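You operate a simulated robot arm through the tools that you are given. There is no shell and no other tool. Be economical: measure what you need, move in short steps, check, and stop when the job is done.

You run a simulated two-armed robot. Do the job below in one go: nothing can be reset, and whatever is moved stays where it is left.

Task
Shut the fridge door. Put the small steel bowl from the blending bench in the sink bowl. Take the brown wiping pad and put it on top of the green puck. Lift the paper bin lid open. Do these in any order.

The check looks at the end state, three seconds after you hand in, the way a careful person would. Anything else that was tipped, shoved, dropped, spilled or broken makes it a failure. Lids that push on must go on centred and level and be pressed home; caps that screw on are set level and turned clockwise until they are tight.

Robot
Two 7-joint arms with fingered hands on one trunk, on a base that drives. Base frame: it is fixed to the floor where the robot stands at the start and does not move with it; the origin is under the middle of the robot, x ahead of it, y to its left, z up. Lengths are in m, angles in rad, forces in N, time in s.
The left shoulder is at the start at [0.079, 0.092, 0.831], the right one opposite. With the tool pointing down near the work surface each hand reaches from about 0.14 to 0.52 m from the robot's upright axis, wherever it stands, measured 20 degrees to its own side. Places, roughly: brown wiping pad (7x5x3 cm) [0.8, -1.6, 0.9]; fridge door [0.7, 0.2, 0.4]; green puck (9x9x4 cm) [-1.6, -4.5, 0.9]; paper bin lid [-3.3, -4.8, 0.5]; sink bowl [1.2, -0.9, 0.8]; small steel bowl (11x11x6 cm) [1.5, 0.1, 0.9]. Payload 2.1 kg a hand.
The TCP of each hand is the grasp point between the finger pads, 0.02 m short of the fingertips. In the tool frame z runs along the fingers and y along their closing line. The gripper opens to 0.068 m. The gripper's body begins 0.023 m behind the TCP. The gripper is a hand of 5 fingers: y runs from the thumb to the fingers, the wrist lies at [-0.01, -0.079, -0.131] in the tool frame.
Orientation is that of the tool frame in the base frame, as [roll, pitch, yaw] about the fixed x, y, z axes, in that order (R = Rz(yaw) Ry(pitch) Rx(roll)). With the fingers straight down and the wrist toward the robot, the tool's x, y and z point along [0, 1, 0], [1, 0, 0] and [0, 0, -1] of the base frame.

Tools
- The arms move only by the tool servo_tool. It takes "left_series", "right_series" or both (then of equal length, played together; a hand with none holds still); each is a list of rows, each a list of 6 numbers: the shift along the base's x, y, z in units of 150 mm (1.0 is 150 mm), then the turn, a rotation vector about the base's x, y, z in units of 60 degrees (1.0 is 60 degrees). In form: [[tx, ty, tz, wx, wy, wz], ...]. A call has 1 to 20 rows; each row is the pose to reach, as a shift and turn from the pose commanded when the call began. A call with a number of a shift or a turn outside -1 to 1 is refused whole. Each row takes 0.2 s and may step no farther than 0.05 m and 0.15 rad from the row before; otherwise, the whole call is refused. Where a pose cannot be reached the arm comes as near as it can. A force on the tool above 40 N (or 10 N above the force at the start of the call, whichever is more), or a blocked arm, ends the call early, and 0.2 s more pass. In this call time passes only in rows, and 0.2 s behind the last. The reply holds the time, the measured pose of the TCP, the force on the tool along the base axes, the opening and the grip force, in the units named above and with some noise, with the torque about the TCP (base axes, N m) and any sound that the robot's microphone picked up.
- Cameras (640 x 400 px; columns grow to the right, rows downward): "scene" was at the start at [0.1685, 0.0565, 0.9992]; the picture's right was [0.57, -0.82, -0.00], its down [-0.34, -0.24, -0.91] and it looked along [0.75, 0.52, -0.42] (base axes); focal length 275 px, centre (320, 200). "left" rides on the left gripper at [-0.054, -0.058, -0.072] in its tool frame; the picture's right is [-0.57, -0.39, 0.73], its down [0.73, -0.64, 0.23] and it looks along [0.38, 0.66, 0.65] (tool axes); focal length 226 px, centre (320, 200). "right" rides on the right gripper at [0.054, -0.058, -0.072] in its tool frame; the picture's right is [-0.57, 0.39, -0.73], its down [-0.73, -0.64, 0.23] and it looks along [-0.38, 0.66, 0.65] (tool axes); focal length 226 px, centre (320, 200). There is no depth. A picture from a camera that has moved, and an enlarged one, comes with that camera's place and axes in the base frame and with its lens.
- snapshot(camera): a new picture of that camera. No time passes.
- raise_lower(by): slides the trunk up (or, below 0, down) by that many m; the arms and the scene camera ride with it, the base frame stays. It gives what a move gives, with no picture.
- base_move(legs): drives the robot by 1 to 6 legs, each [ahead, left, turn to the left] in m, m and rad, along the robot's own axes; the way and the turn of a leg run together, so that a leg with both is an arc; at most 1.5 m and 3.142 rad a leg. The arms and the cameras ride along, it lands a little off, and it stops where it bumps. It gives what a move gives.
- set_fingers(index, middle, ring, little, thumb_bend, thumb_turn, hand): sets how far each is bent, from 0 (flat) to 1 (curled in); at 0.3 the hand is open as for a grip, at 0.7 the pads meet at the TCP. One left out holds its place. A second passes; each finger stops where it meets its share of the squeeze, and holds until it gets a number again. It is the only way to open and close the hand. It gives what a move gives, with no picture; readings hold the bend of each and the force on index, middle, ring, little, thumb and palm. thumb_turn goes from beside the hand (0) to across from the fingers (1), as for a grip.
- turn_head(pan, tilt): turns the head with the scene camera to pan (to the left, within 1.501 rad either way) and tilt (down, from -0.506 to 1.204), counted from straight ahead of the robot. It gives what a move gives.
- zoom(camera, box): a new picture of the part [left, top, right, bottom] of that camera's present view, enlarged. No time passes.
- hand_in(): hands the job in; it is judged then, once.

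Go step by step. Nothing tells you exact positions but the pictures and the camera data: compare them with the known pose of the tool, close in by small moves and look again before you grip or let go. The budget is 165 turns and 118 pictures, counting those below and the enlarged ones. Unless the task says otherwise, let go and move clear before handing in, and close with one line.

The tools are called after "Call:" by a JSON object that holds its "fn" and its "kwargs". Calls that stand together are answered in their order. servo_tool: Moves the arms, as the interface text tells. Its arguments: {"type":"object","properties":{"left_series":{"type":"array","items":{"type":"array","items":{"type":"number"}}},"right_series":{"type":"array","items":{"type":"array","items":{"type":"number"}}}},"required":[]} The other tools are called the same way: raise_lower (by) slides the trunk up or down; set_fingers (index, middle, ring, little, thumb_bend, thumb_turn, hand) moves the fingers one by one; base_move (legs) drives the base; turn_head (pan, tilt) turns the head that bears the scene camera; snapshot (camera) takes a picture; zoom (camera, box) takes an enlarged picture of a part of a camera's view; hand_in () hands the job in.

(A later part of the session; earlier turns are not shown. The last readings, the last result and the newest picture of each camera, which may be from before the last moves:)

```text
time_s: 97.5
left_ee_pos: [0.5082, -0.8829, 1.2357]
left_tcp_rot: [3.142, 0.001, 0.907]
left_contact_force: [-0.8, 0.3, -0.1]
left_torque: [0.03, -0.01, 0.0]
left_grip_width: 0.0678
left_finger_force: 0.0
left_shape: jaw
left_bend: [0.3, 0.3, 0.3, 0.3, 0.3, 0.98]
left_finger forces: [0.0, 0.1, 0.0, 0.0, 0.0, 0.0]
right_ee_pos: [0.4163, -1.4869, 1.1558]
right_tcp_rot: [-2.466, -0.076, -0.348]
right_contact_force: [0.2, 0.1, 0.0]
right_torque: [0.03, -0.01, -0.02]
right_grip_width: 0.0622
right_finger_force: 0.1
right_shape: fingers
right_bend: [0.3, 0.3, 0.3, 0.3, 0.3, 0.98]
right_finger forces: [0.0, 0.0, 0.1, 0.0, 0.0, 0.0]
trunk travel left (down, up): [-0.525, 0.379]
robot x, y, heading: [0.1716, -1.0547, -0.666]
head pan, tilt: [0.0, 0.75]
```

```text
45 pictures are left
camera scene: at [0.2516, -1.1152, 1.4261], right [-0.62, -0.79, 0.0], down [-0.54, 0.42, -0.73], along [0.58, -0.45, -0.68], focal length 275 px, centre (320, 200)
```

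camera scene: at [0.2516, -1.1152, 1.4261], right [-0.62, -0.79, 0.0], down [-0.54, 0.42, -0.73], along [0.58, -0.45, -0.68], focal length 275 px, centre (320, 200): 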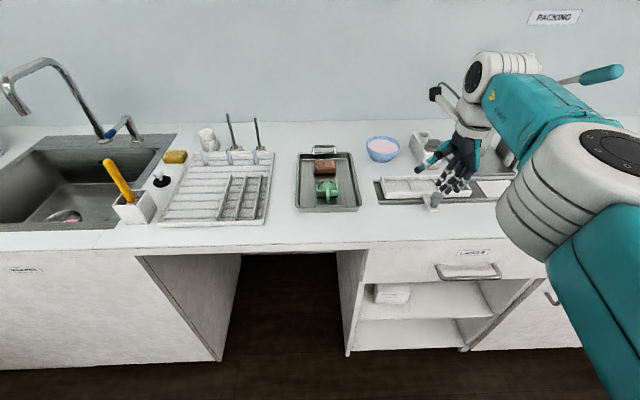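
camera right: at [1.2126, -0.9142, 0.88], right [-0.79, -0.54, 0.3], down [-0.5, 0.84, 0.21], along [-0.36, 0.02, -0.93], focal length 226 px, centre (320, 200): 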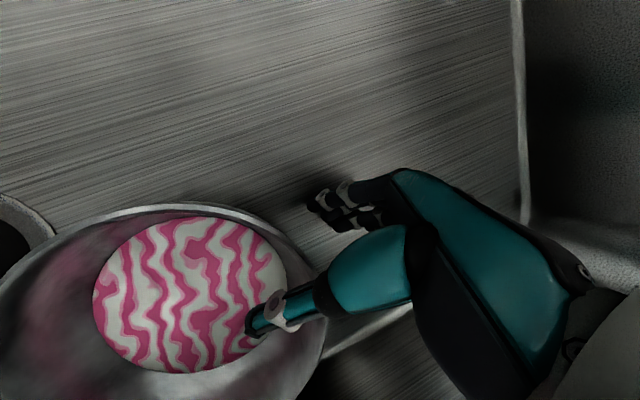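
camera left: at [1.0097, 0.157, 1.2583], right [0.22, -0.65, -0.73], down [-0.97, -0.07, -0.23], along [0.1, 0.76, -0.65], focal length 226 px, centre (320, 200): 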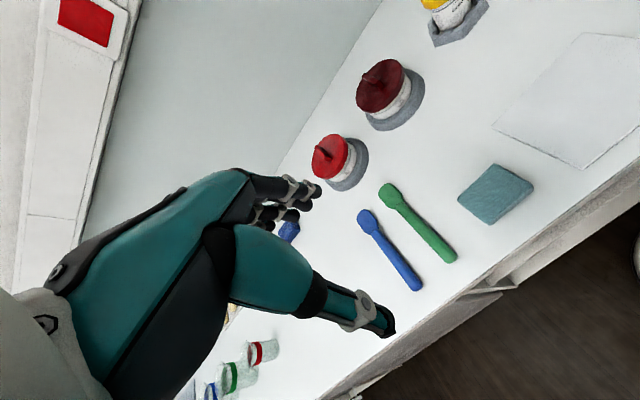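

The brown pad lies in the tray ahead, with a green item in front of it and an open kneehole below the counter. I'll zoom in, and bring the hand back to straight down.

Call:
{"fn": "zoom", "kwargs": {"camera": "scene", "box": [280, 130, 376, 220]}}

Call:
{"fn": "base_move", "kwargs": {"legs": [[0, 0.15, 0.027], [0.2, 0, 0]]}}

Call:
{"fn": "servo_tool", "kwargs": {"right_series": [[-0.03, 0.05, 0.0, -0.12, 0.04, 0], [-0.06, 0.1, 0.0, -0.24, 0.08, 0], [-0.1, 0.15, 0.0, -0.36, 0.12, 0], [-0.15, 0.2, 0.0, -0.48, 0.16, 0], [-0.2, 0.25, 0.0, -0.6, 0.2, 0]]}}

```text
4.44 times, centred on (328, 175) of scene
camera zoom: at [0.2516, -1.1152, 1.4261], right [-0.62, -0.79, 0.0], down [-0.54, 0.42, -0.73], along [0.58, -0.45, -0.68], focal length 1224 px, centre (284, 311)
```

zoom: 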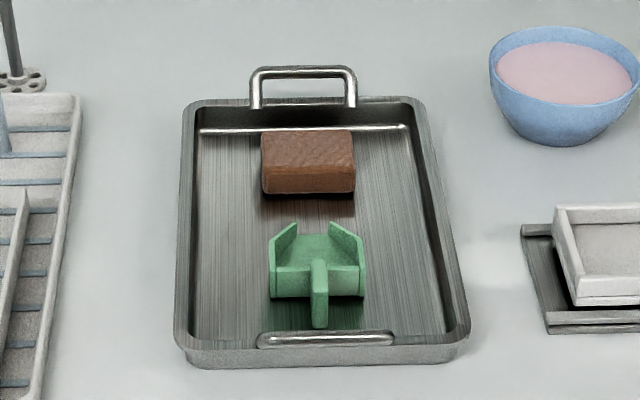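

```text
time_s: 100.1
left_ee_pos: [0.7585, -0.8763, 1.2349]
left_tcp_rot: [3.141, -0.001, 0.932]
left_contact_force: [-0.5, 0.0, -0.2]
left_torque: [0.0, -0.01, 0.01]
left_grip_width: 0.0677
left_finger_force: 0.1
left_shape: jaw
left_bend: [0.3, 0.3, 0.3, 0.3, 0.3, 0.98]
left_finger forces: [0.0, 0.0, 0.0, 0.0, 0.1, 0.0]
right_ee_pos: [0.6822, -1.483, 1.1546]
right_tcp_rot: [-2.463, -0.075, -0.325]
right_contact_force: [0.4, -0.3, 0.0]
right_torque: [-0.02, 0.01, 0.0]
right_grip_width: 0.0619
right_finger_force: 0.0
right_shape: fingers
right_bend: [0.3, 0.3, 0.3, 0.3, 0.3, 0.98]
right_finger forces: [0.0, 0.1, 0.1, 0.0, 0.0, 0.0]
trunk travel left (down, up): [-0.525, 0.379]
robot x, y, heading: [0.4255, -1.0575, -0.64]
head pan, tilt: [0.0, 0.75]
```

```text
time_s: 101.3
left_ee_pos: [0.7578, -0.8762, 1.2351]
left_tcp_rot: [3.141, 0.0, 0.932]
left_contact_force: [0.1, -0.8, 0.2]
left_torque: [-0.01, -0.02, 0.02]
left_grip_width: 0.0679
left_finger_force: 0.1
left_shape: jaw
left_bend: [0.3, 0.3, 0.3, 0.3, 0.3, 0.98]
left_finger forces: [0.1, 0.0, 0.1, 0.1, 0.0, 0.0]
right_ee_pos: [0.7137, -1.4859, 1.1596]
right_tcp_rot: [-3.068, -0.06, -0.28]
right_contact_force: [-0.4, -0.2, 0.5]
right_torque: [0.01, -0.01, -0.01]
right_grip_width: 0.0623
right_finger_force: 0.0
right_shape: fingers
right_bend: [0.3, 0.3, 0.3, 0.3, 0.3, 0.98]
right_finger forces: [0.0, 0.0, 0.0, 0.0, 0.1, 0.0]
right hand out of reach, approached as far as the arm can: row 1, 2, 3, 4, 5
trunk travel left (down, up): [-0.525, 0.379]
robot x, y, heading: [0.4253, -1.0592, -0.635]
head pan, tilt: [0.0, 0.75]
```

The pad's long side runs sideways, so the closing line should point straight ahead. I'll pull the hand in slightly and rotate it back to the normal yaw.

Call:
{"fn": "servo_tool", "kwargs": {"right_series": [[-0.05, 0.04, 0, 0, 0, 0.135], [-0.1, 0.08, 0, 0, 0, 0.27], [-0.15, 0.12, 0, 0, 0, 0.405], [-0.2, 0.16, 0, 0, 0, 0.54], [-0.25, 0.19, 0, 0, 0, 0.675], [-0.27, 0.2, 0, 0, 0, 0.81], [-0.27, 0.2, 0, 0, 0, 0.945]]}}

Call:
{"fn": "servo_tool", "kwargs": {"right_series": [[0, 0, 0, 0, 0, 0.1], [0, 0, 0, 0, 0, 0.21]]}}

Call:
{"fn": "base_move", "kwargs": {"legs": [[0.1, 0, 0]]}}

Call:
{"fn": "turn_head", "kwargs": {"pan": -0.25, "tilt": 0.85}}

Call:
{"fn": "snapshot", "kwargs": {"camera": "scene"}}

```text
time_s: 102.9
left_ee_pos: [0.7578, -0.875, 1.2362]
left_tcp_rot: [-3.141, 0.0, 0.932]
left_contact_force: [-0.2, -0.4, -0.2]
left_torque: [0.02, -0.01, 0.0]
left_grip_width: 0.068
left_finger_force: 0.0
left_shape: jaw
left_bend: [0.3, 0.3, 0.3, 0.3, 0.3, 0.98]
left_finger forces: [0.0, 0.0, 0.0, 0.0, 0.0, 0.0]
right_ee_pos: [0.7392, -1.5052, 1.1589]
right_tcp_rot: [-3.064, -0.06, 0.61]
right_contact_force: [-0.3, 0.0, -0.1]
right_torque: [-0.02, 0.0, 0.0]
right_grip_width: 0.0623
right_finger_force: 0.1
right_shape: fingers
right_bend: [0.3, 0.3, 0.3, 0.3, 0.3, 0.98]
right_finger forces: [0.0, 0.1, 0.0, 0.0, 0.1, 0.1]
right hand out of reach, approached as far as the arm can: row 1, 2, 3, 4, 5, 6, 7
trunk travel left (down, up): [-0.525, 0.379]
robot x, y, heading: [0.4284, -1.0589, -0.642]
head pan, tilt: [0.0, 0.75]
```

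```text
time_s: 103.5
left_ee_pos: [0.7585, -0.8759, 1.2365]
left_tcp_rot: [3.141, 0.0, 0.932]
left_contact_force: [0.6, 0.7, 0.0]
left_torque: [-0.01, 0.01, -0.02]
left_grip_width: 0.068
left_finger_force: 0.0
left_shape: jaw
left_bend: [0.3, 0.3, 0.3, 0.3, 0.3, 0.98]
left_finger forces: [0.0, 0.0, 0.0, 0.0, 0.0, 0.0]
right_ee_pos: [0.7399, -1.5049, 1.1614]
right_tcp_rot: [-3.065, -0.061, 0.83]
right_contact_force: [0.3, -0.8, 0.0]
right_torque: [0.0, -0.01, 0.0]
right_grip_width: 0.062
right_finger_force: 0.1
right_shape: fingers
right_bend: [0.3, 0.3, 0.3, 0.3, 0.3, 0.98]
right_finger forces: [0.1, 0.0, 0.0, 0.1, 0.0, 0.0]
trunk travel left (down, up): [-0.525, 0.379]
robot x, y, heading: [0.4276, -1.0547, -0.638]
head pan, tilt: [0.0, 0.75]
```

```text
time_s: 104.7
left_ee_pos: [0.8415, -0.9385, 1.2364]
left_tcp_rot: [-3.141, 0.001, 0.933]
left_contact_force: [0.3, -1.3, 0.1]
left_torque: [0.02, 0.04, 0.02]
left_grip_width: 0.0676
left_finger_force: 0.0
left_shape: jaw
left_bend: [0.3, 0.3, 0.3, 0.3, 0.3, 0.98]
left_finger forces: [0.0, 0.0, 0.1, 0.0, 0.0, 0.0]
right_ee_pos: [0.8222, -1.5665, 1.1606]
right_tcp_rot: [-3.064, -0.06, 0.827]
right_contact_force: [1.1, 0.5, 0.1]
right_torque: [-0.01, -0.01, -0.01]
right_grip_width: 0.0619
right_finger_force: 0.2
right_shape: fingers
right_bend: [0.3, 0.3, 0.3, 0.3, 0.3, 0.98]
right_finger forces: [0.0, 0.1, 0.0, 0.0, 0.1, 0.0]
trunk travel left (down, up): [-0.525, 0.379]
robot x, y, heading: [0.5075, -1.1221, -0.639]
head pan, tilt: [0.0, 0.75]
```

```text
time_s: 105.4
left_ee_pos: [0.8401, -0.9365, 1.2364]
left_tcp_rot: [-3.142, 0.001, 0.931]
left_contact_force: [0.0, -0.2, 0.0]
left_torque: [-0.03, 0.0, 0.03]
left_grip_width: 0.0677
left_finger_force: 0.1
left_shape: jaw
left_bend: [0.3, 0.3, 0.3, 0.3, 0.3, 0.98]
left_finger forces: [0.0, 0.0, 0.1, 0.0, 0.1, 0.0]
right_ee_pos: [0.821, -1.5655, 1.161]
right_tcp_rot: [-3.065, -0.062, 0.829]
right_contact_force: [-0.4, -0.1, 0.4]
right_torque: [-0.02, 0.01, -0.03]
right_grip_width: 0.062
right_finger_force: 0.0
right_shape: fingers
right_bend: [0.3, 0.3, 0.3, 0.3, 0.3, 0.98]
right_finger forces: [0.1, 0.0, 0.0, 0.0, 0.1, 0.1]
trunk travel left (down, up): [-0.525, 0.379]
robot x, y, heading: [0.5078, -1.1166, -0.644]
head pan, tilt: [-0.25, 0.85]
```

```text
43 pictures are left
camera scene: at [0.5734, -1.1868, 1.4181], right [-0.78, -0.63, 0.0], down [-0.47, 0.58, -0.66], along [0.42, -0.51, -0.75], focal length 275 px, centre (320, 200)
```

scene: 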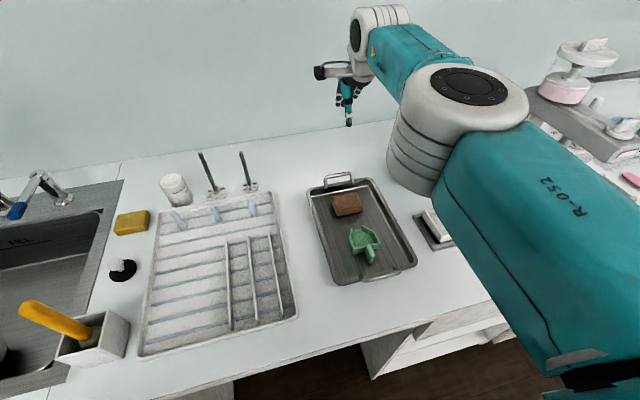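

I agree on the pad at about (0.792, -1.554). I'll straighten the hand, move over it and come down partway.

Call:
{"fn": "servo_tool", "kwargs": {"right_series": [[-0.1, 0.04, 0, -0.05, -0.007, 0.05], [-0.193, 0.083, -0.2, -0.093, -0.014, 0.095], [-0.193, 0.083, -0.5, -0.093, -0.014, 0.095], [-0.193, 0.083, -0.8, -0.093, -0.014, 0.095]]}}

Call:
{"fn": "snapshot", "kwargs": {"camera": "right"}}

Call:
{"fn": "zoom", "kwargs": {"camera": "scene", "box": [260, 110, 460, 300]}}

```text
time_s: 106.4
left_ee_pos: [0.839, -0.937, 1.2367]
left_tcp_rot: [3.141, 0.0, 0.932]
left_contact_force: [-0.3, -0.4, 0.2]
left_torque: [0.03, -0.02, 0.0]
left_grip_width: 0.0677
left_finger_force: 0.0
left_shape: jaw
left_bend: [0.3, 0.3, 0.3, 0.3, 0.3, 0.98]
left_finger forces: [0.0, 0.0, 0.1, 0.1, 0.0, 0.1]
right_ee_pos: [0.7915, -1.5527, 1.0428]
right_tcp_rot: [-3.139, 0.006, 0.931]
right_contact_force: [0.0, 0.1, 0.2]
right_torque: [0.04, -0.01, 0.01]
right_grip_width: 0.0622
right_finger_force: 0.0
right_shape: fingers
right_bend: [0.3, 0.3, 0.3, 0.3, 0.3, 0.98]
right_finger forces: [0.1, 0.0, 0.0, 0.1, 0.0, 0.0]
right hand out of reach, approached as far as the arm can: row 1, 2
trunk travel left (down, up): [-0.525, 0.379]
robot x, y, heading: [0.5071, -1.1184, -0.638]
head pan, tilt: [-0.25, 0.85]
```

```text
42 pictures are left
camera right: at [0.7779, -1.4734, 1.1151], right [-0.03, -0.68, 0.73], down [-0.95, -0.2, -0.22], along [0.3, -0.7, -0.65], focal length 226 px, centre (320, 200)
```

right: 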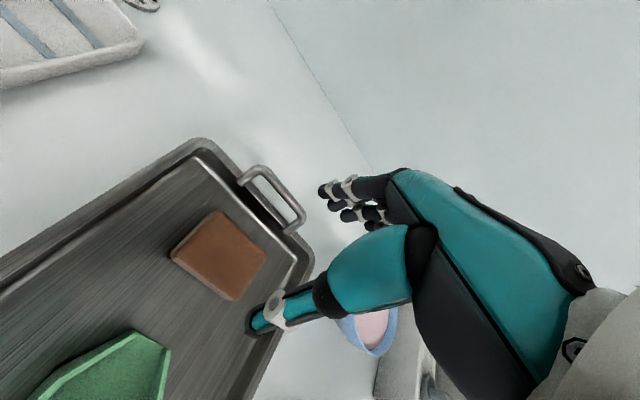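

```text
2.11 times, centred on (360, 205) of scene
camera zoom: at [0.5723, -1.1876, 1.4181], right [-0.78, -0.63, 0.0], down [-0.47, 0.58, -0.66], along [0.42, -0.51, -0.75], focal length 580 px, centre (236, 190)
```

zoom: 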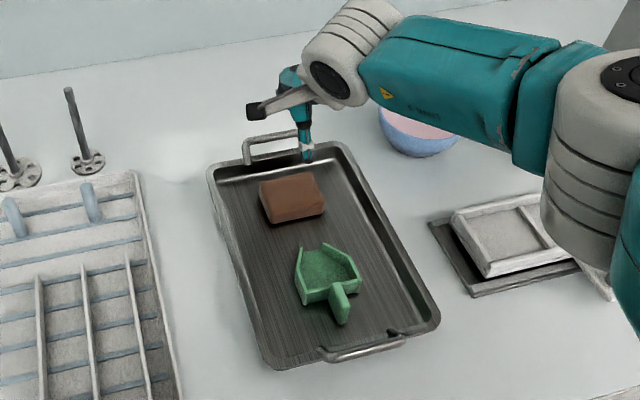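

The pad's centre and orientation match the hand. I'll open slightly wider and descend around it.

Call:
{"fn": "set_fingers", "kwargs": {"hand": "right", "index": 0.25, "middle": 0.25, "ring": 0.25, "little": 0.25, "thumb_bend": 0.25}}

Call:
{"fn": "servo_tool", "kwargs": {"right_series": [[0, -0.01, -0.25, 0, 0, 0], [0, -0.013, -0.5, 0, 0, 0], [0, -0.013, -0.65, 0, 0, 0], [0, -0.013, -0.73, 0, 0, 0]]}}

Call:
{"fn": "snapshot", "kwargs": {"camera": "right"}}

```text
time_s: 107.4
left_ee_pos: [0.8392, -0.9363, 1.2369]
left_tcp_rot: [-3.141, 0.001, 0.932]
left_contact_force: [-0.1, 0.4, -0.2]
left_torque: [0.0, -0.01, -0.02]
left_grip_width: 0.068
left_finger_force: 0.1
left_shape: jaw
left_bend: [0.3, 0.3, 0.3, 0.3, 0.3, 0.98]
left_finger forces: [0.0, 0.1, 0.1, 0.0, 0.0, 0.0]
right_ee_pos: [0.7926, -1.5523, 1.0431]
right_tcp_rot: [-3.138, 0.005, 0.929]
right_contact_force: [-0.1, -0.9, -0.6]
right_torque: [0.01, 0.01, 0.0]
right_grip_width: 0.0698
right_finger_force: 0.1
right_shape: fingers
right_bend: [0.25, 0.25, 0.25, 0.25, 0.25, 0.97]
right_finger forces: [0.0, 0.0, 0.0, 0.0, 0.0, 0.1]
trunk travel left (down, up): [-0.525, 0.379]
robot x, y, heading: [0.5108, -1.12, -0.639]
head pan, tilt: [-0.25, 0.85]
```

```text
time_s: 108.4
left_ee_pos: [0.8404, -0.9369, 1.2359]
left_tcp_rot: [-3.141, -0.001, 0.931]
left_contact_force: [0.5, -0.1, 0.9]
left_torque: [-0.03, 0.0, 0.02]
left_grip_width: 0.0678
left_finger_force: 0.0
left_shape: jaw
left_bend: [0.3, 0.3, 0.3, 0.3, 0.3, 0.98]
left_finger forces: [0.0, 0.1, 0.1, 0.1, 0.0, 0.0]
right_ee_pos: [0.7847, -1.541, 0.948]
right_tcp_rot: [-3.139, 0.003, 0.929]
right_contact_force: [0.1, 0.3, -0.3]
right_torque: [0.01, 0.01, -0.03]
right_grip_width: 0.0702
right_finger_force: 0.1
right_shape: fingers
right_bend: [0.25, 0.25, 0.25, 0.25, 0.25, 0.97]
right_finger forces: [0.1, 0.1, 0.1, 0.0, 0.0, 0.0]
right hand out of reach, approached as far as the arm can: row 2, 3, 4
trunk travel left (down, up): [-0.525, 0.379]
robot x, y, heading: [0.5069, -1.1179, -0.641]
head pan, tilt: [-0.25, 0.85]
```

```text
40 pictures are left
camera right: at [0.771, -1.4613, 1.0211], right [-0.02, -0.68, 0.73], down [-0.95, -0.2, -0.22], along [0.3, -0.7, -0.65], focal length 226 px, centre (320, 200)
```

right: 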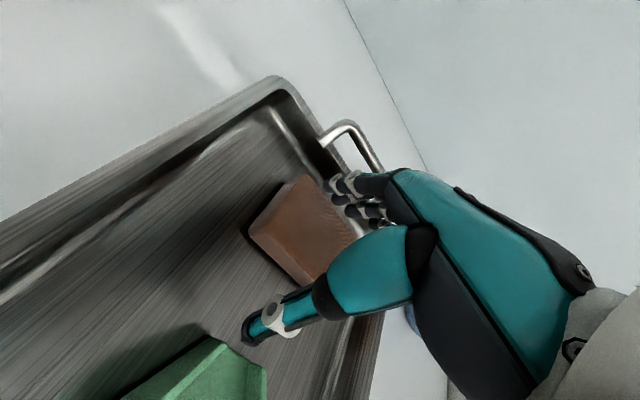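

The arm ran out of downward reach and drifted back about 1.4 cm, with no contact. I'll lift, drop the trunk 12 cm instead, and re-centre.

Call:
{"fn": "servo_tool", "kwargs": {"right_series": [[0, 0, 0.25, 0, 0, 0], [0.02, -0.04, 0.5, 0, 0, 0], [0.05, -0.09, 0.8, 0, 0, 0]]}}

Call:
{"fn": "raise_lower", "kwargs": {"by": -0.11}}

Call:
{"fn": "snapshot", "kwargs": {"camera": "right"}}

Call:
{"fn": "snapshot", "kwargs": {"camera": "scene"}}

```text
time_s: 109.2
left_ee_pos: [0.8402, -0.9368, 1.2349]
left_tcp_rot: [-3.141, 0.0, 0.934]
left_contact_force: [0.1, 0.1, 0.3]
left_torque: [-0.02, -0.01, 0.0]
left_grip_width: 0.0678
left_finger_force: 0.1
left_shape: jaw
left_bend: [0.3, 0.3, 0.3, 0.3, 0.3, 0.98]
left_finger forces: [0.0, 0.1, 0.0, 0.0, 0.1, 0.0]
right_ee_pos: [0.793, -1.5552, 1.0727]
right_tcp_rot: [-3.138, 0.006, 0.928]
right_contact_force: [-0.4, -0.1, 0.1]
right_torque: [0.0, 0.03, -0.05]
right_grip_width: 0.0698
right_finger_force: 0.0
right_shape: fingers
right_bend: [0.25, 0.25, 0.25, 0.25, 0.25, 0.97]
right_finger forces: [0.0, 0.0, 0.0, 0.0, 0.0, 0.0]
trunk travel left (down, up): [-0.525, 0.379]
robot x, y, heading: [0.5107, -1.1188, -0.637]
head pan, tilt: [-0.25, 0.85]
```

```text
time_s: 110.7
left_ee_pos: [0.8395, -0.9367, 1.1266]
left_tcp_rot: [-3.141, -0.001, 0.934]
left_contact_force: [-0.5, 0.1, -0.3]
left_torque: [-0.05, 0.0, 0.03]
left_grip_width: 0.0675
left_finger_force: 0.0
left_shape: jaw
left_bend: [0.3, 0.3, 0.3, 0.3, 0.3, 0.98]
left_finger forces: [0.0, 0.0, 0.0, 0.0, 0.0, 0.0]
right_ee_pos: [0.7903, -1.557, 0.9584]
right_tcp_rot: [-3.138, 0.003, 0.93]
right_contact_force: [-0.5, 0.2, 0.4]
right_torque: [-0.02, 0.03, -0.01]
right_grip_width: 0.0696
right_finger_force: 0.0
right_shape: fingers
right_bend: [0.25, 0.25, 0.25, 0.25, 0.25, 0.97]
right_finger forces: [0.0, 0.0, 0.1, 0.0, 0.0, 0.1]
trunk travel left (down, up): [-0.415, 0.489]
robot x, y, heading: [0.5092, -1.1233, -0.639]
head pan, tilt: [-0.25, 0.85]
```

```text
39 pictures are left
camera right: at [0.7767, -1.4783, 1.031], right [-0.03, -0.68, 0.73], down [-0.95, -0.2, -0.22], along [0.3, -0.7, -0.65], focal length 226 px, centre (320, 200)
```

right: 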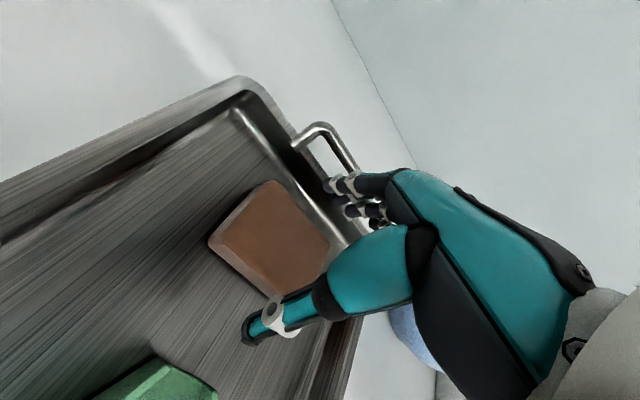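

```text
38 pictures are left
camera scene: at [0.5808, -1.1924, 1.3077], right [-0.78, -0.63, 0.0], down [-0.47, 0.58, -0.66], along [0.42, -0.51, -0.75], focal length 275 px, centre (320, 200)
```

scene: 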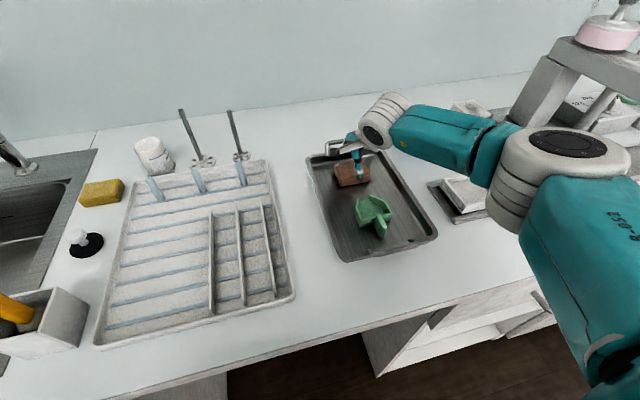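

The fingers straddle the pad. I'll make a 7 mm correction, go down the last bit, and close.

Call:
{"fn": "servo_tool", "kwargs": {"right_series": [[0.005, 0.045, 0, 0, 0, 0], [0.005, 0.045, -0.1, 0, 0, 0], [0.005, 0.045, -0.185, 0, 0, 0]]}}

Call:
{"fn": "set_fingers", "kwargs": {"hand": "right", "index": 0.6, "middle": 0.6, "ring": 0.6, "little": 0.6, "thumb_bend": 0.6}}

Call:
{"fn": "snapshot", "kwargs": {"camera": "right"}}

```text
time_s: 111.5
left_ee_pos: [0.8398, -0.9364, 1.1255]
left_tcp_rot: [3.141, 0.0, 0.931]
left_contact_force: [0.0, 0.0, -0.6]
left_torque: [0.03, 0.0, -0.02]
left_grip_width: 0.0678
left_finger_force: 0.1
left_shape: jaw
left_bend: [0.3, 0.3, 0.3, 0.3, 0.3, 0.98]
left_finger forces: [0.0, 0.0, 0.0, 0.0, 0.0, 0.0]
right_ee_pos: [0.7911, -1.5517, 0.9306]
right_tcp_rot: [-3.138, 0.005, 0.929]
right_contact_force: [0.2, 0.9, -1.0]
right_torque: [-0.03, 0.01, 0.01]
right_grip_width: 0.0701
right_finger_force: 0.3
right_shape: fingers
right_bend: [0.25, 0.25, 0.25, 0.25, 0.25, 0.97]
right_finger forces: [0.4, 0.0, 0.0, 0.1, 0.0, 0.0]
trunk travel left (down, up): [-0.415, 0.489]
robot x, y, heading: [0.5112, -1.1214, -0.637]
head pan, tilt: [-0.25, 0.85]
```

```text
time_s: 112.5
left_ee_pos: [0.8399, -0.936, 1.1269]
left_tcp_rot: [3.141, 0.001, 0.933]
left_contact_force: [-0.5, 0.6, -0.2]
left_torque: [0.01, 0.02, -0.04]
left_grip_width: 0.0677
left_finger_force: 0.0
left_shape: jaw
left_bend: [0.3, 0.3, 0.3, 0.3, 0.3, 0.98]
left_finger forces: [0.1, 0.1, 0.0, 0.0, 0.0, 0.0]
right_ee_pos: [0.7913, -1.5508, 0.9304]
right_tcp_rot: [-3.138, 0.005, 0.93]
right_contact_force: [3.5, -2.6, 6.8]
right_torque: [-0.12, -0.06, 0.1]
right_grip_width: 0.0432
right_finger_force: 14.6
right_shape: fingers
right_bend: [0.49, 0.52, 0.52, 0.54, 0.4, 0.97]
right_finger forces: [5.1, 4.0, 3.6, 3.8, 12.4, 0.0]
trunk travel left (down, up): [-0.415, 0.489]
robot x, y, heading: [0.5111, -1.1185, -0.637]
head pan, tilt: [-0.25, 0.85]
```

```text
37 pictures are left
camera right: at [0.7779, -1.4721, 1.0033], right [-0.03, -0.68, 0.73], down [-0.95, -0.2, -0.22], along [0.3, -0.7, -0.65], focal length 226 px, centre (320, 200)
```

right: 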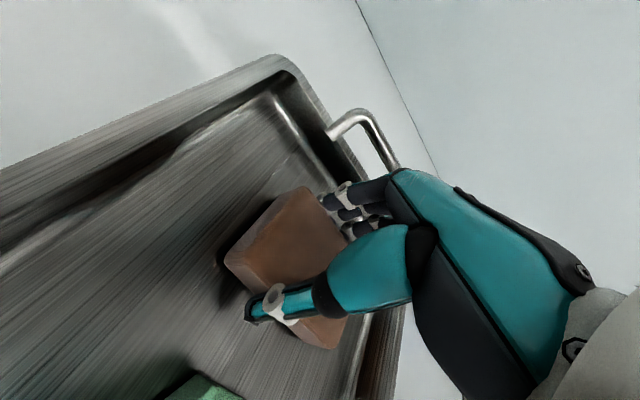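

All four fingers and the thumb grip the pad at about 15 N. I'll lift it.

Call:
{"fn": "servo_tool", "kwargs": {"right_series": [[0, 0, 0.15, 0, 0, 0], [0, 0, 0.35, 0, 0, 0], [0, 0, 0.6, 0, 0, 0], [0, 0, 0.85, 0, 0, 0]]}}

Call:
{"fn": "snapshot", "kwargs": {"camera": "scene"}}

Call:
{"fn": "snapshot", "kwargs": {"camera": "right"}}

```text
time_s: 113.5
left_ee_pos: [0.8411, -0.9368, 1.1262]
left_tcp_rot: [3.142, 0.0, 0.932]
left_contact_force: [0.4, 0.4, 0.1]
left_torque: [0.0, -0.02, -0.01]
left_grip_width: 0.0678
left_finger_force: 0.1
left_shape: jaw
left_bend: [0.3, 0.3, 0.3, 0.3, 0.3, 0.98]
left_finger forces: [0.0, 0.0, 0.0, 0.0, 0.0, 0.0]
right_ee_pos: [0.792, -1.5529, 1.0571]
right_tcp_rot: [-3.139, 0.006, 0.927]
right_contact_force: [0.1, -0.8, 0.6]
right_torque: [0.02, 0.0, -0.03]
right_grip_width: 0.0433
right_finger_force: 12.0
right_shape: fingers
right_bend: [0.5, 0.53, 0.54, 0.56, 0.39, 0.97]
right_finger forces: [4.1, 3.1, 2.6, 2.6, 12.3, 0.1]
trunk travel left (down, up): [-0.415, 0.489]
robot x, y, heading: [0.5085, -1.1212, -0.638]
head pan, tilt: [-0.25, 0.85]
```

```text
36 pictures are left
camera scene: at [0.5808, -1.1924, 1.3076], right [-0.78, -0.63, 0.0], down [-0.47, 0.58, -0.66], along [0.42, -0.51, -0.75], focal length 275 px, centre (320, 200)
```

scene: 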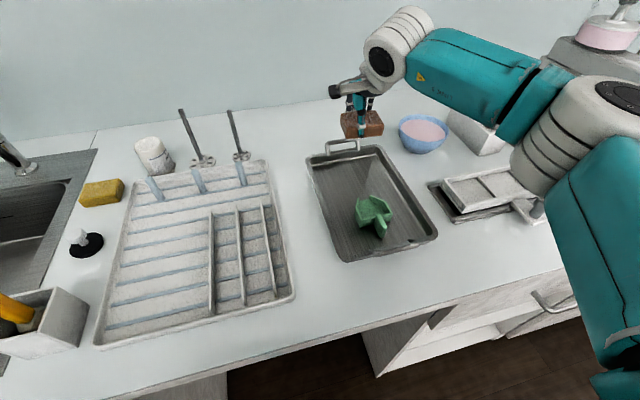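

```text
35 pictures are left
camera right: at [0.7783, -1.4728, 1.1302], right [-0.02, -0.68, 0.73], down [-0.95, -0.2, -0.22], along [0.3, -0.7, -0.65], focal length 226 px, centre (320, 200)
```

right: 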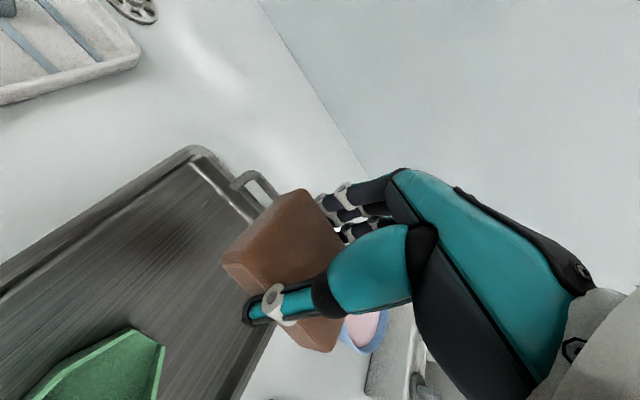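

The pad is held securely. I'll back out, turn right to face down the room, and look at the way ahead.

Call:
{"fn": "base_move", "kwargs": {"legs": [[-0.5, 0, 0], [0, 0, -1.571]]}}

Call:
{"fn": "turn_head", "kwargs": {"pan": 0.25, "tilt": 0.3}}

Call:
{"fn": "snapshot", "kwargs": {"camera": "scene"}}

```text
time_s: 120.1
left_ee_pos: [0.3047, -1.151, 1.125]
left_tcp_rot: [3.141, -0.001, -0.593]
left_contact_force: [-0.4, -0.8, -0.2]
left_torque: [0.0, -0.02, 0.01]
left_grip_width: 0.0675
left_finger_force: 0.1
left_shape: jaw
left_bend: [0.3, 0.3, 0.3, 0.3, 0.3, 0.98]
left_finger forces: [0.0, 0.1, 0.1, 0.0, 0.1, 0.0]
right_ee_pos: [-0.3121, -1.1327, 1.0581]
right_tcp_rot: [-3.139, 0.005, -0.593]
right_contact_force: [-0.8, 0.1, -0.8]
right_torque: [0.02, -0.01, 0.04]
right_grip_width: 0.0431
right_finger_force: 11.8
right_shape: fingers
right_bend: [0.5, 0.54, 0.54, 0.56, 0.39, 0.97]
right_finger forces: [4.1, 3.0, 2.5, 2.4, 11.9, 0.0]
trunk travel left (down, up): [-0.415, 0.489]
robot x, y, heading: [0.1056, -0.8264, -2.164]
head pan, tilt: [-0.25, 0.85]
```

```text
time_s: 121.1
left_ee_pos: [0.3057, -1.1505, 1.1261]
left_tcp_rot: [3.14, -0.001, -0.592]
left_contact_force: [-0.2, 0.4, -0.7]
left_torque: [0.0, -0.02, -0.02]
left_grip_width: 0.0677
left_finger_force: 0.1
left_shape: jaw
left_bend: [0.3, 0.3, 0.3, 0.3, 0.3, 0.98]
left_finger forces: [0.0, 0.0, 0.0, 0.0, 0.0, 0.1]
right_ee_pos: [-0.3113, -1.1324, 1.057]
right_tcp_rot: [-3.137, 0.006, -0.594]
right_contact_force: [-0.2, -0.3, -0.4]
right_torque: [0.0, -0.03, 0.03]
right_grip_width: 0.0428
right_finger_force: 11.6
right_shape: fingers
right_bend: [0.5, 0.54, 0.54, 0.56, 0.39, 0.97]
right_finger forces: [4.0, 3.0, 2.5, 2.5, 11.9, 0.1]
trunk travel left (down, up): [-0.415, 0.489]
robot x, y, heading: [0.1078, -0.8293, -2.166]
head pan, tilt: [0.25, 0.3]
```

```text
34 pictures are left
camera scene: at [0.0616, -0.9356, 1.3559], right [-0.94, 0.34, 0.0], down [0.1, 0.28, -0.95], along [-0.32, -0.9, -0.3], focal length 275 px, centre (320, 200)
```

scene: 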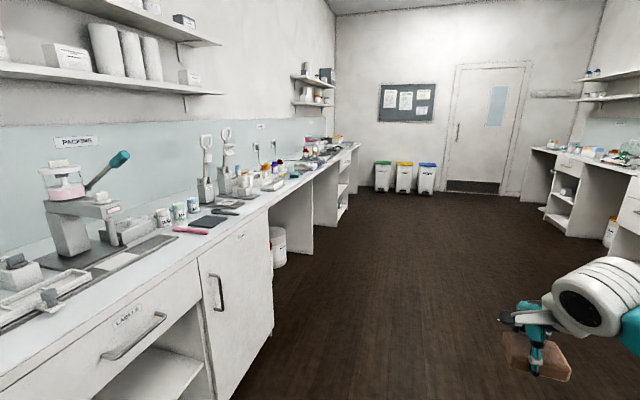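

The lane is clear: the three bins stand at the far end and the puck should be near the end of the left counter. I'll drive down the lane and turn to face the counter there.

Call:
{"fn": "base_move", "kwargs": {"legs": [[0, 0, -0.045], [1.3, 0, 0], [1.3, 0, 0], [1.1, 0, 0], [0, 0, 1.571]]}}

Call:
{"fn": "turn_head", "kwargs": {"pan": -0.1, "tilt": 0.55}}

Call:
{"fn": "snapshot", "kwargs": {"camera": "scene"}}

```text
time_s: 142.8
left_ee_pos: [-1.6647, -3.558, 1.1259]
left_tcp_rot: [3.141, 0.0, 0.936]
left_contact_force: [-0.3, 0.6, 0.3]
left_torque: [0.0, 0.01, 0.03]
left_grip_width: 0.0675
left_finger_force: 0.0
left_shape: jaw
left_bend: [0.3, 0.3, 0.3, 0.3, 0.3, 0.98]
left_finger forces: [0.0, 0.0, 0.0, 0.0, 0.0, 0.0]
right_ee_pos: [-1.7102, -4.1734, 1.0584]
right_tcp_rot: [-3.139, 0.004, 0.932]
right_contact_force: [0.4, 0.8, -0.2]
right_torque: [-0.01, 0.0, -0.01]
right_grip_width: 0.0424
right_finger_force: 11.9
right_shape: fingers
right_bend: [0.51, 0.54, 0.54, 0.56, 0.39, 0.97]
right_finger forces: [3.9, 2.7, 2.5, 2.5, 11.3, 0.0]
trunk travel left (down, up): [-0.415, 0.489]
robot x, y, heading: [-1.9971, -3.7412, -0.636]
head pan, tilt: [0.25, 0.3]
```

```text
time_s: 143.6
left_ee_pos: [-1.6643, -3.5576, 1.1264]
left_tcp_rot: [-3.14, 0.0, 0.934]
left_contact_force: [-0.1, -0.2, 0.0]
left_torque: [0.02, 0.0, 0.01]
left_grip_width: 0.0677
left_finger_force: 0.0
left_shape: jaw
left_bend: [0.3, 0.3, 0.3, 0.3, 0.3, 0.98]
left_finger forces: [0.0, 0.0, 0.0, 0.0, 0.0, 0.0]
right_ee_pos: [-1.7105, -4.1734, 1.0571]
right_tcp_rot: [-3.139, 0.005, 0.933]
right_contact_force: [0.1, -0.4, -0.5]
right_torque: [-0.01, -0.02, 0.0]
right_grip_width: 0.0424
right_finger_force: 11.2
right_shape: fingers
right_bend: [0.51, 0.54, 0.54, 0.56, 0.39, 0.97]
right_finger forces: [3.9, 2.8, 2.4, 2.4, 11.4, 0.0]
trunk travel left (down, up): [-0.415, 0.489]
robot x, y, heading: [-1.996, -3.7387, -0.636]
head pan, tilt: [-0.099, 0.55]
```

```text
33 pictures are left
camera scene: at [-1.9056, -3.8137, 1.3331], right [-0.67, -0.74, 0.0], down [-0.39, 0.35, -0.85], along [0.63, -0.57, -0.52], focal length 275 px, centre (320, 200)
```

scene: 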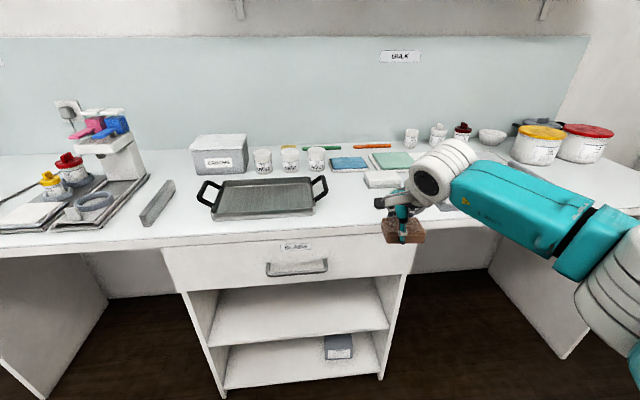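

The puck should be hidden right behind my hand. I'll check with the right hand's camera.

Call:
{"fn": "snapshot", "kwargs": {"camera": "right"}}

```text
32 pictures are left
camera right: at [-1.7241, -4.0938, 1.1299], right [-0.02, -0.68, 0.73], down [-0.95, -0.21, -0.22], along [0.3, -0.7, -0.65], focal length 226 px, centre (320, 200)
```

right: 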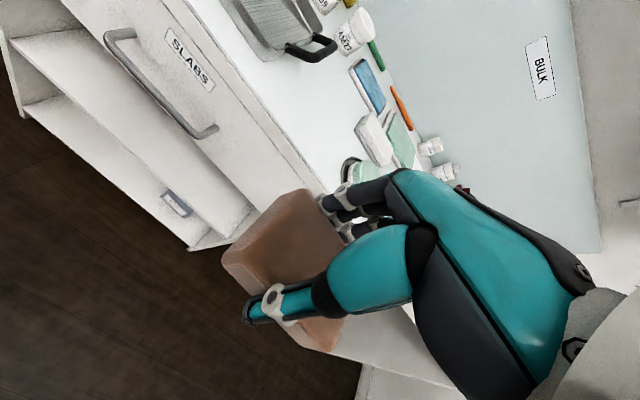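

A pale green disc shows just beyond my hand, at about (-1.56, -4.42). I'll move closer, stopping short of it, then look with both cameras.

Call:
{"fn": "raise_lower", "kwargs": {"by": 0.06}}

Call:
{"fn": "base_move", "kwargs": {"legs": [[0, -0.1, 0], [0.18, 0, 0]]}}

Call:
{"fn": "turn_head", "kwargs": {"pan": -0.3, "tilt": 0.75}}

Call:
{"fn": "snapshot", "kwargs": {"camera": "scene"}}

Call:
{"fn": "snapshot", "kwargs": {"camera": "right"}}

```text
time_s: 144.6
left_ee_pos: [-1.6647, -3.5573, 1.186]
left_tcp_rot: [-3.141, -0.001, 0.936]
left_contact_force: [-0.5, -0.6, -0.1]
left_torque: [-0.02, -0.02, -0.02]
left_grip_width: 0.0677
left_finger_force: 0.1
left_shape: jaw
left_bend: [0.3, 0.3, 0.3, 0.3, 0.3, 0.98]
left_finger forces: [0.0, 0.0, 0.0, 0.1, 0.1, 0.1]
right_ee_pos: [-1.7097, -4.173, 1.1165]
right_tcp_rot: [-3.139, 0.005, 0.93]
right_contact_force: [-0.3, 0.5, -0.8]
right_torque: [0.01, 0.0, 0.01]
right_grip_width: 0.0426
right_finger_force: 11.7
right_shape: fingers
right_bend: [0.51, 0.54, 0.54, 0.56, 0.39, 0.97]
right_finger forces: [3.9, 2.8, 2.4, 2.3, 11.4, 0.0]
trunk travel left (down, up): [-0.475, 0.429]
robot x, y, heading: [-1.9997, -3.7389, -0.637]
head pan, tilt: [-0.099, 0.55]
```

```text
time_s: 146.8
left_ee_pos: [-1.5792, -3.7421, 1.1855]
left_tcp_rot: [3.141, 0.0, 0.939]
left_contact_force: [-0.7, 0.7, 0.8]
left_torque: [0.01, -0.01, 0.02]
left_grip_width: 0.0679
left_finger_force: 0.0
left_shape: jaw
left_bend: [0.3, 0.3, 0.3, 0.3, 0.3, 0.98]
left_finger forces: [0.0, 0.1, 0.1, 0.0, 0.0, 0.1]
right_ee_pos: [-1.6213, -4.3568, 1.116]
right_tcp_rot: [-3.138, 0.005, 0.94]
right_contact_force: [-0.2, 0.3, -0.5]
right_torque: [0.0, 0.02, 0.01]
right_grip_width: 0.0423
right_finger_force: 11.2
right_shape: fingers
right_bend: [0.51, 0.54, 0.54, 0.56, 0.39, 0.97]
right_finger forces: [3.8, 2.9, 2.4, 2.2, 11.5, 0.0]
trunk travel left (down, up): [-0.475, 0.429]
robot x, y, heading: [-1.9116, -3.9307, -0.63]
head pan, tilt: [-0.099, 0.55]
```

```text
time_s: 147.6
left_ee_pos: [-1.5799, -3.7419, 1.1857]
left_tcp_rot: [3.141, 0.001, 0.943]
left_contact_force: [-0.5, 0.9, 0.1]
left_torque: [0.01, 0.04, -0.01]
left_grip_width: 0.0677
left_finger_force: 0.0
left_shape: jaw
left_bend: [0.3, 0.3, 0.3, 0.3, 0.3, 0.98]
left_finger forces: [0.0, 0.0, 0.0, 0.0, 0.0, 0.1]
right_ee_pos: [-1.6221, -4.3584, 1.1168]
right_tcp_rot: [-3.138, 0.007, 0.939]
right_contact_force: [1.4, 0.7, 0.7]
right_torque: [-0.01, -0.01, 0.03]
right_grip_width: 0.0425
right_finger_force: 11.0
right_shape: fingers
right_bend: [0.51, 0.54, 0.54, 0.56, 0.39, 0.97]
right_finger forces: [3.9, 2.7, 2.3, 2.2, 11.4, 0.0]
trunk travel left (down, up): [-0.475, 0.429]
robot x, y, heading: [-1.9121, -3.9244, -0.63]
head pan, tilt: [-0.3, 0.75]
```

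```text
31 pictures are left
camera scene: at [-1.8419, -4.0029, 1.376], right [-0.8, -0.6, 0.0], down [-0.41, 0.55, -0.73], along [0.44, -0.59, -0.68], focal length 275 px, centre (320, 200)
```

scene: 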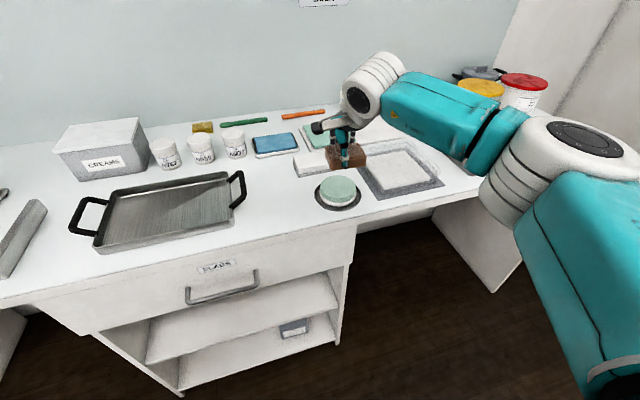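

```text
30 pictures are left
camera right: at [-1.6367, -4.2786, 1.1899], right [-0.02, -0.68, 0.73], down [-0.95, -0.21, -0.22], along [0.31, -0.7, -0.65], focal length 226 px, centre (320, 200)
```

right: 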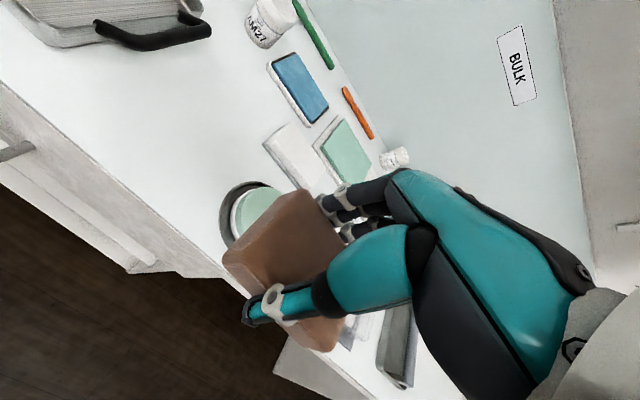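

The green puck sits in a round dish just past my hand. I'll zoom to fix its top centre.

Call:
{"fn": "zoom", "kwargs": {"camera": "scene", "box": [290, 140, 386, 220]}}

```text
5.00 times, centred on (338, 180) of scene
camera zoom: at [-1.8419, -4.0029, 1.376], right [-0.8, -0.6, 0.0], down [-0.41, 0.55, -0.73], along [0.44, -0.59, -0.68], focal length 1377 px, centre (230, 300)
```

zoom: 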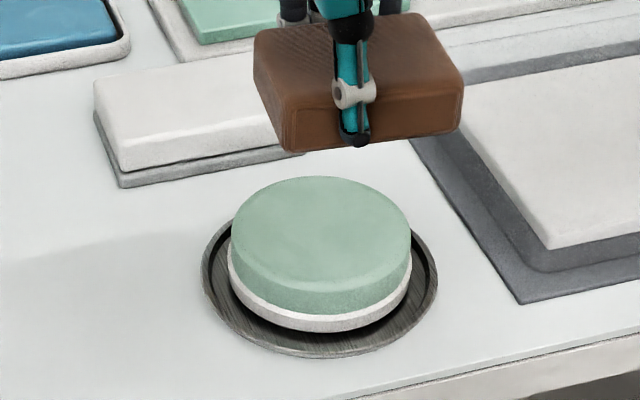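

The puck's top centre is about (-1.568, -4.445). I'll drive so the pad hangs above it.

Call:
{"fn": "base_move", "kwargs": {"legs": [[0.1, -0.037, 0]]}}

Call:
{"fn": "zoom", "kwargs": {"camera": "scene", "box": [260, 100, 436, 220]}}

```text
time_s: 148.7
left_ee_pos: [-1.5207, -3.8312, 1.1861]
left_tcp_rot: [3.14, 0.0, 0.941]
left_contact_force: [0.0, -0.6, -0.7]
left_torque: [0.0, -0.01, 0.01]
left_grip_width: 0.0676
left_finger_force: 0.1
left_shape: jaw
left_bend: [0.3, 0.3, 0.3, 0.3, 0.3, 0.98]
left_finger forces: [0.0, 0.0, 0.0, 0.0, 0.1, 0.0]
right_ee_pos: [-1.5637, -4.4474, 1.1173]
right_tcp_rot: [-3.138, 0.004, 0.938]
right_contact_force: [-1.1, -0.5, -0.8]
right_torque: [-0.02, -0.02, 0.01]
right_grip_width: 0.0424
right_finger_force: 11.0
right_shape: fingers
right_bend: [0.51, 0.54, 0.54, 0.56, 0.39, 0.97]
right_finger forces: [3.9, 2.8, 2.5, 2.3, 11.5, 0.0]
trunk travel left (down, up): [-0.475, 0.429]
robot x, y, heading: [-1.8543, -4.0126, -0.632]
head pan, tilt: [-0.3, 0.75]
```

```text
3.33 times, centred on (348, 160) of scene
camera zoom: at [-1.783, -4.0925, 1.3759], right [-0.8, -0.6, 0.0], down [-0.41, 0.55, -0.73], along [0.44, -0.59, -0.68], focal length 918 px, centre (227, 333)
```

zoom: 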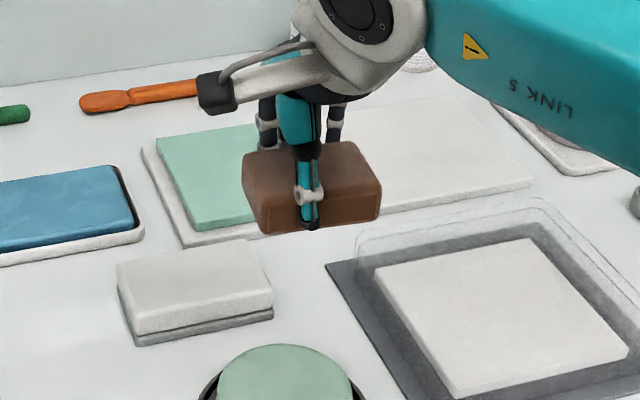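

The estimate still agrees, and the hand is within a few millimetres of the target. I'll lower 10 cm and look.

Call:
{"fn": "servo_tool", "kwargs": {"right_series": [[0.01, -0.02, -0.25, 0, 0, 0], [0.015, -0.025, -0.5, 0, 0, 0], [0.015, -0.025, -0.7, 0, 0, 0]]}}

Call:
{"fn": "zoom", "kwargs": {"camera": "scene", "box": [260, 130, 436, 260]}}

Call:
{"fn": "snapshot", "kwargs": {"camera": "right"}}

```text
time_s: 149.5
left_ee_pos: [-1.5209, -3.831, 1.1863]
left_tcp_rot: [3.14, 0.0, 0.941]
left_contact_force: [0.3, -0.6, 0.2]
left_torque: [0.02, -0.03, -0.01]
left_grip_width: 0.0678
left_finger_force: 0.0
left_shape: jaw
left_bend: [0.3, 0.3, 0.3, 0.3, 0.3, 0.98]
left_finger forces: [0.0, 0.1, 0.0, 0.1, 0.1, 0.0]
right_ee_pos: [-1.5611, -4.4509, 1.0137]
right_tcp_rot: [-3.138, 0.007, 0.937]
right_contact_force: [-0.5, -0.1, -0.9]
right_torque: [0.01, 0.02, 0.01]
right_grip_width: 0.0425
right_finger_force: 11.3
right_shape: fingers
right_bend: [0.51, 0.54, 0.54, 0.56, 0.39, 0.97]
right_finger forces: [3.8, 2.8, 2.4, 2.2, 11.2, 0.0]
trunk travel left (down, up): [-0.475, 0.429]
robot x, y, heading: [-1.8485, -4.017, -0.63]
head pan, tilt: [-0.3, 0.75]
```

```text
3.08 times, centred on (348, 195) of scene
camera zoom: at [-1.7833, -4.0919, 1.3759], right [-0.8, -0.6, 0.0], down [-0.41, 0.55, -0.73], along [0.44, -0.59, -0.68], focal length 847 px, centre (234, 215)
```

zoom: 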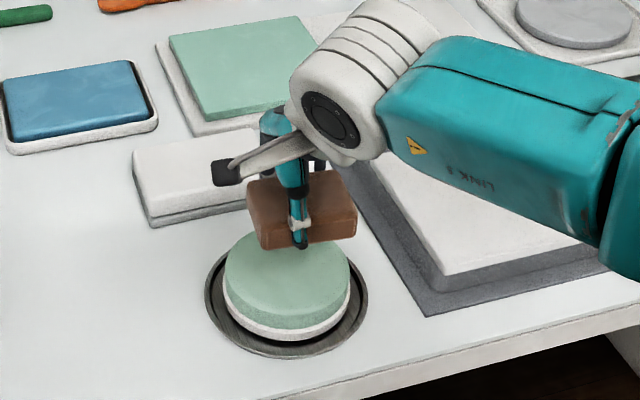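

```text
26 pictures are left
camera right: at [-1.5758, -4.3713, 1.0856], right [-0.02, -0.68, 0.73], down [-0.95, -0.21, -0.22], along [0.31, -0.7, -0.65], focal length 226 px, centre (320, 200)
```

right: 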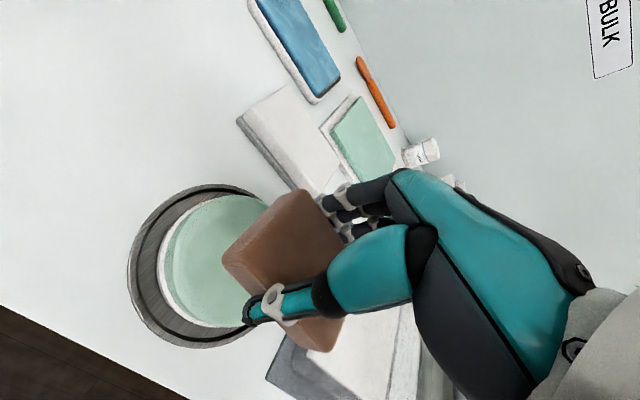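

Refined puck centre is (-1.570, -4.438), so I'll shift about a centimetre back and lower toward contact.

Call:
{"fn": "servo_tool", "kwargs": {"right_series": [[-0.033, 0.067, 0, 0, 0, 0], [-0.033, 0.067, -0.13, 0, 0, 0], [-0.033, 0.067, -0.2, 0, 0, 0], [-0.033, 0.067, -0.24, 0, 0, 0]]}}

Call:
{"fn": "zoom", "kwargs": {"camera": "scene", "box": [290, 160, 386, 250]}}

```text
time_s: 150.5
left_ee_pos: [-1.5215, -3.8311, 1.1856]
left_tcp_rot: [3.141, 0.0, 0.941]
left_contact_force: [0.4, 0.4, -0.3]
left_torque: [-0.01, 0.0, -0.01]
left_grip_width: 0.0675
left_finger_force: 0.1
left_shape: jaw
left_bend: [0.3, 0.3, 0.3, 0.3, 0.3, 0.98]
left_finger forces: [0.0, 0.0, 0.0, 0.1, 0.0, 0.0]
right_ee_pos: [-1.5667, -4.4412, 0.9777]
right_tcp_rot: [-3.139, 0.004, 0.939]
right_contact_force: [0.6, 0.2, -0.8]
right_torque: [-0.02, -0.02, 0.02]
right_grip_width: 0.0423
right_finger_force: 10.6
right_shape: fingers
right_bend: [0.51, 0.54, 0.54, 0.56, 0.39, 0.97]
right_finger forces: [3.7, 2.7, 2.3, 2.0, 11.0, 0.1]
trunk travel left (down, up): [-0.475, 0.429]
robot x, y, heading: [-1.8507, -4.0157, -0.627]
head pan, tilt: [-0.3, 0.75]
```

```text
4.44 times, centred on (338, 205) of scene
camera zoom: at [-1.7834, -4.0919, 1.3759], right [-0.8, -0.6, 0.0], down [-0.41, 0.55, -0.73], along [0.44, -0.59, -0.68], focal length 1224 px, centre (240, 178)
```

zoom: 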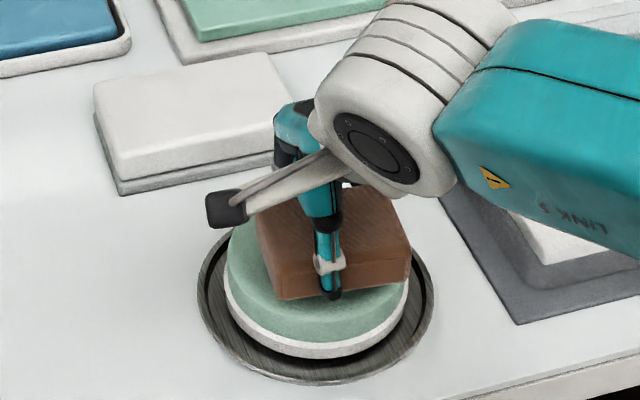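

The pad is about 9 mm to the right of centre, so I'll shift it and then lower gently until contact.

Call:
{"fn": "servo_tool", "kwargs": {"right_series": [[0.05, 0.038, 0, 0, 0, 0], [0.05, 0.038, -0.03, 0, 0, 0], [0.05, 0.038, -0.05, 0, 0, 0], [0.05, 0.038, -0.07, 0, 0, 0]]}}

Call:
{"fn": "zoom", "kwargs": {"camera": "scene", "box": [290, 160, 386, 250]}}

```text
time_s: 151.5
left_ee_pos: [-1.5217, -3.8312, 1.1857]
left_tcp_rot: [3.141, 0.001, 0.94]
left_contact_force: [0.7, -0.2, 0.1]
left_torque: [-0.01, 0.04, -0.01]
left_grip_width: 0.0675
left_finger_force: 0.0
left_shape: jaw
left_bend: [0.3, 0.3, 0.3, 0.3, 0.3, 0.98]
left_finger forces: [0.0, 0.0, 0.1, 0.0, 0.0, 0.0]
right_ee_pos: [-1.5587, -4.4347, 0.9651]
right_tcp_rot: [-3.138, 0.006, 0.938]
right_contact_force: [0.2, -0.6, -0.1]
right_torque: [0.0, 0.0, 0.02]
right_grip_width: 0.0421
right_finger_force: 11.0
right_shape: fingers
right_bend: [0.51, 0.54, 0.54, 0.57, 0.39, 0.97]
right_finger forces: [3.8, 2.7, 2.2, 2.1, 11.0, 0.1]
trunk travel left (down, up): [-0.475, 0.429]
robot x, y, heading: [-1.8539, -4.0149, -0.631]
head pan, tilt: [-0.3, 0.75]
```

```text
4.44 times, centred on (338, 205) of scene
camera zoom: at [-1.7833, -4.0919, 1.3759], right [-0.8, -0.6, 0.0], down [-0.41, 0.55, -0.73], along [0.44, -0.59, -0.68], focal length 1224 px, centre (240, 178)
```

zoom: 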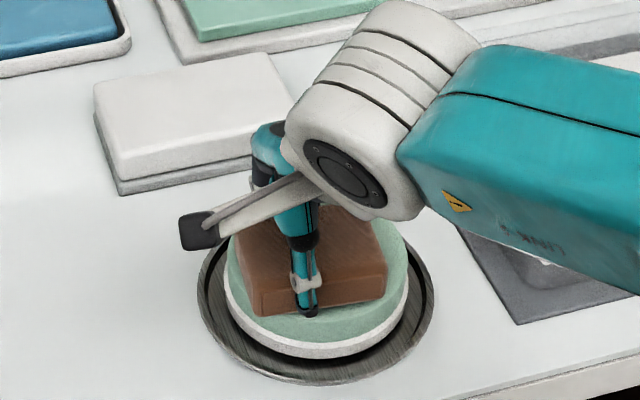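

It's now centred sideways. I'll nudge it 8 mm forward and lower the final millimetres.

Call:
{"fn": "servo_tool", "kwargs": {"right_series": [[0.043, -0.032, 0.01, 0, 0, 0], [0.043, -0.032, -0.015, 0, 0, 0], [0.043, -0.032, -0.03, 0, 0, 0], [0.043, -0.032, -0.045, 0, 0, 0]]}}

Call:
{"fn": "zoom", "kwargs": {"camera": "scene", "box": [290, 160, 386, 250]}}

```text
time_s: 152.5
left_ee_pos: [-1.523, -3.8288, 1.1855]
left_tcp_rot: [3.14, 0.003, 0.942]
left_contact_force: [0.4, 0.4, 0.0]
left_torque: [0.02, 0.01, -0.02]
left_grip_width: 0.0677
left_finger_force: 0.0
left_shape: jaw
left_bend: [0.3, 0.3, 0.3, 0.3, 0.3, 0.98]
left_finger forces: [0.1, 0.0, 0.0, 0.1, 0.0, 0.1]
right_ee_pos: [-1.5517, -4.4387, 0.9608]
right_tcp_rot: [3.139, 0.004, 0.939]
right_contact_force: [0.6, -2.5, 24.1]
right_torque: [-0.06, 0.17, 0.03]
right_grip_width: 0.0428
right_finger_force: 15.7
right_shape: fingers
right_bend: [0.51, 0.54, 0.54, 0.57, 0.39, 0.97]
right_finger forces: [4.6, 3.7, 3.0, 2.4, 17.0, 0.0]
trunk travel left (down, up): [-0.475, 0.429]
robot x, y, heading: [-1.8496, -4.0197, -0.628]
head pan, tilt: [-0.3, 0.75]
```

```text
4.44 times, centred on (338, 205) of scene
camera zoom: at [-1.7845, -4.0904, 1.3764], right [-0.8, -0.6, 0.0], down [-0.41, 0.55, -0.73], along [0.44, -0.59, -0.68], focal length 1224 px, centre (240, 178)
```

zoom: 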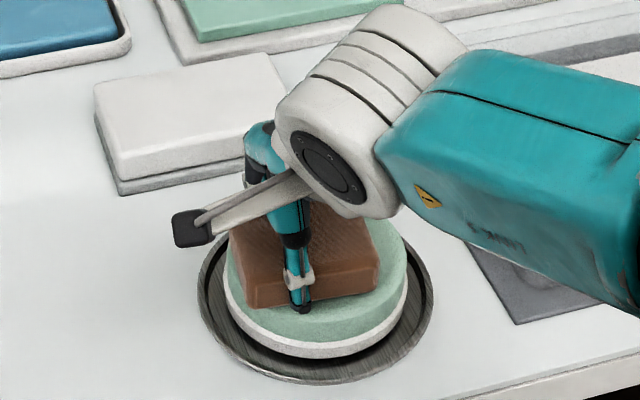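

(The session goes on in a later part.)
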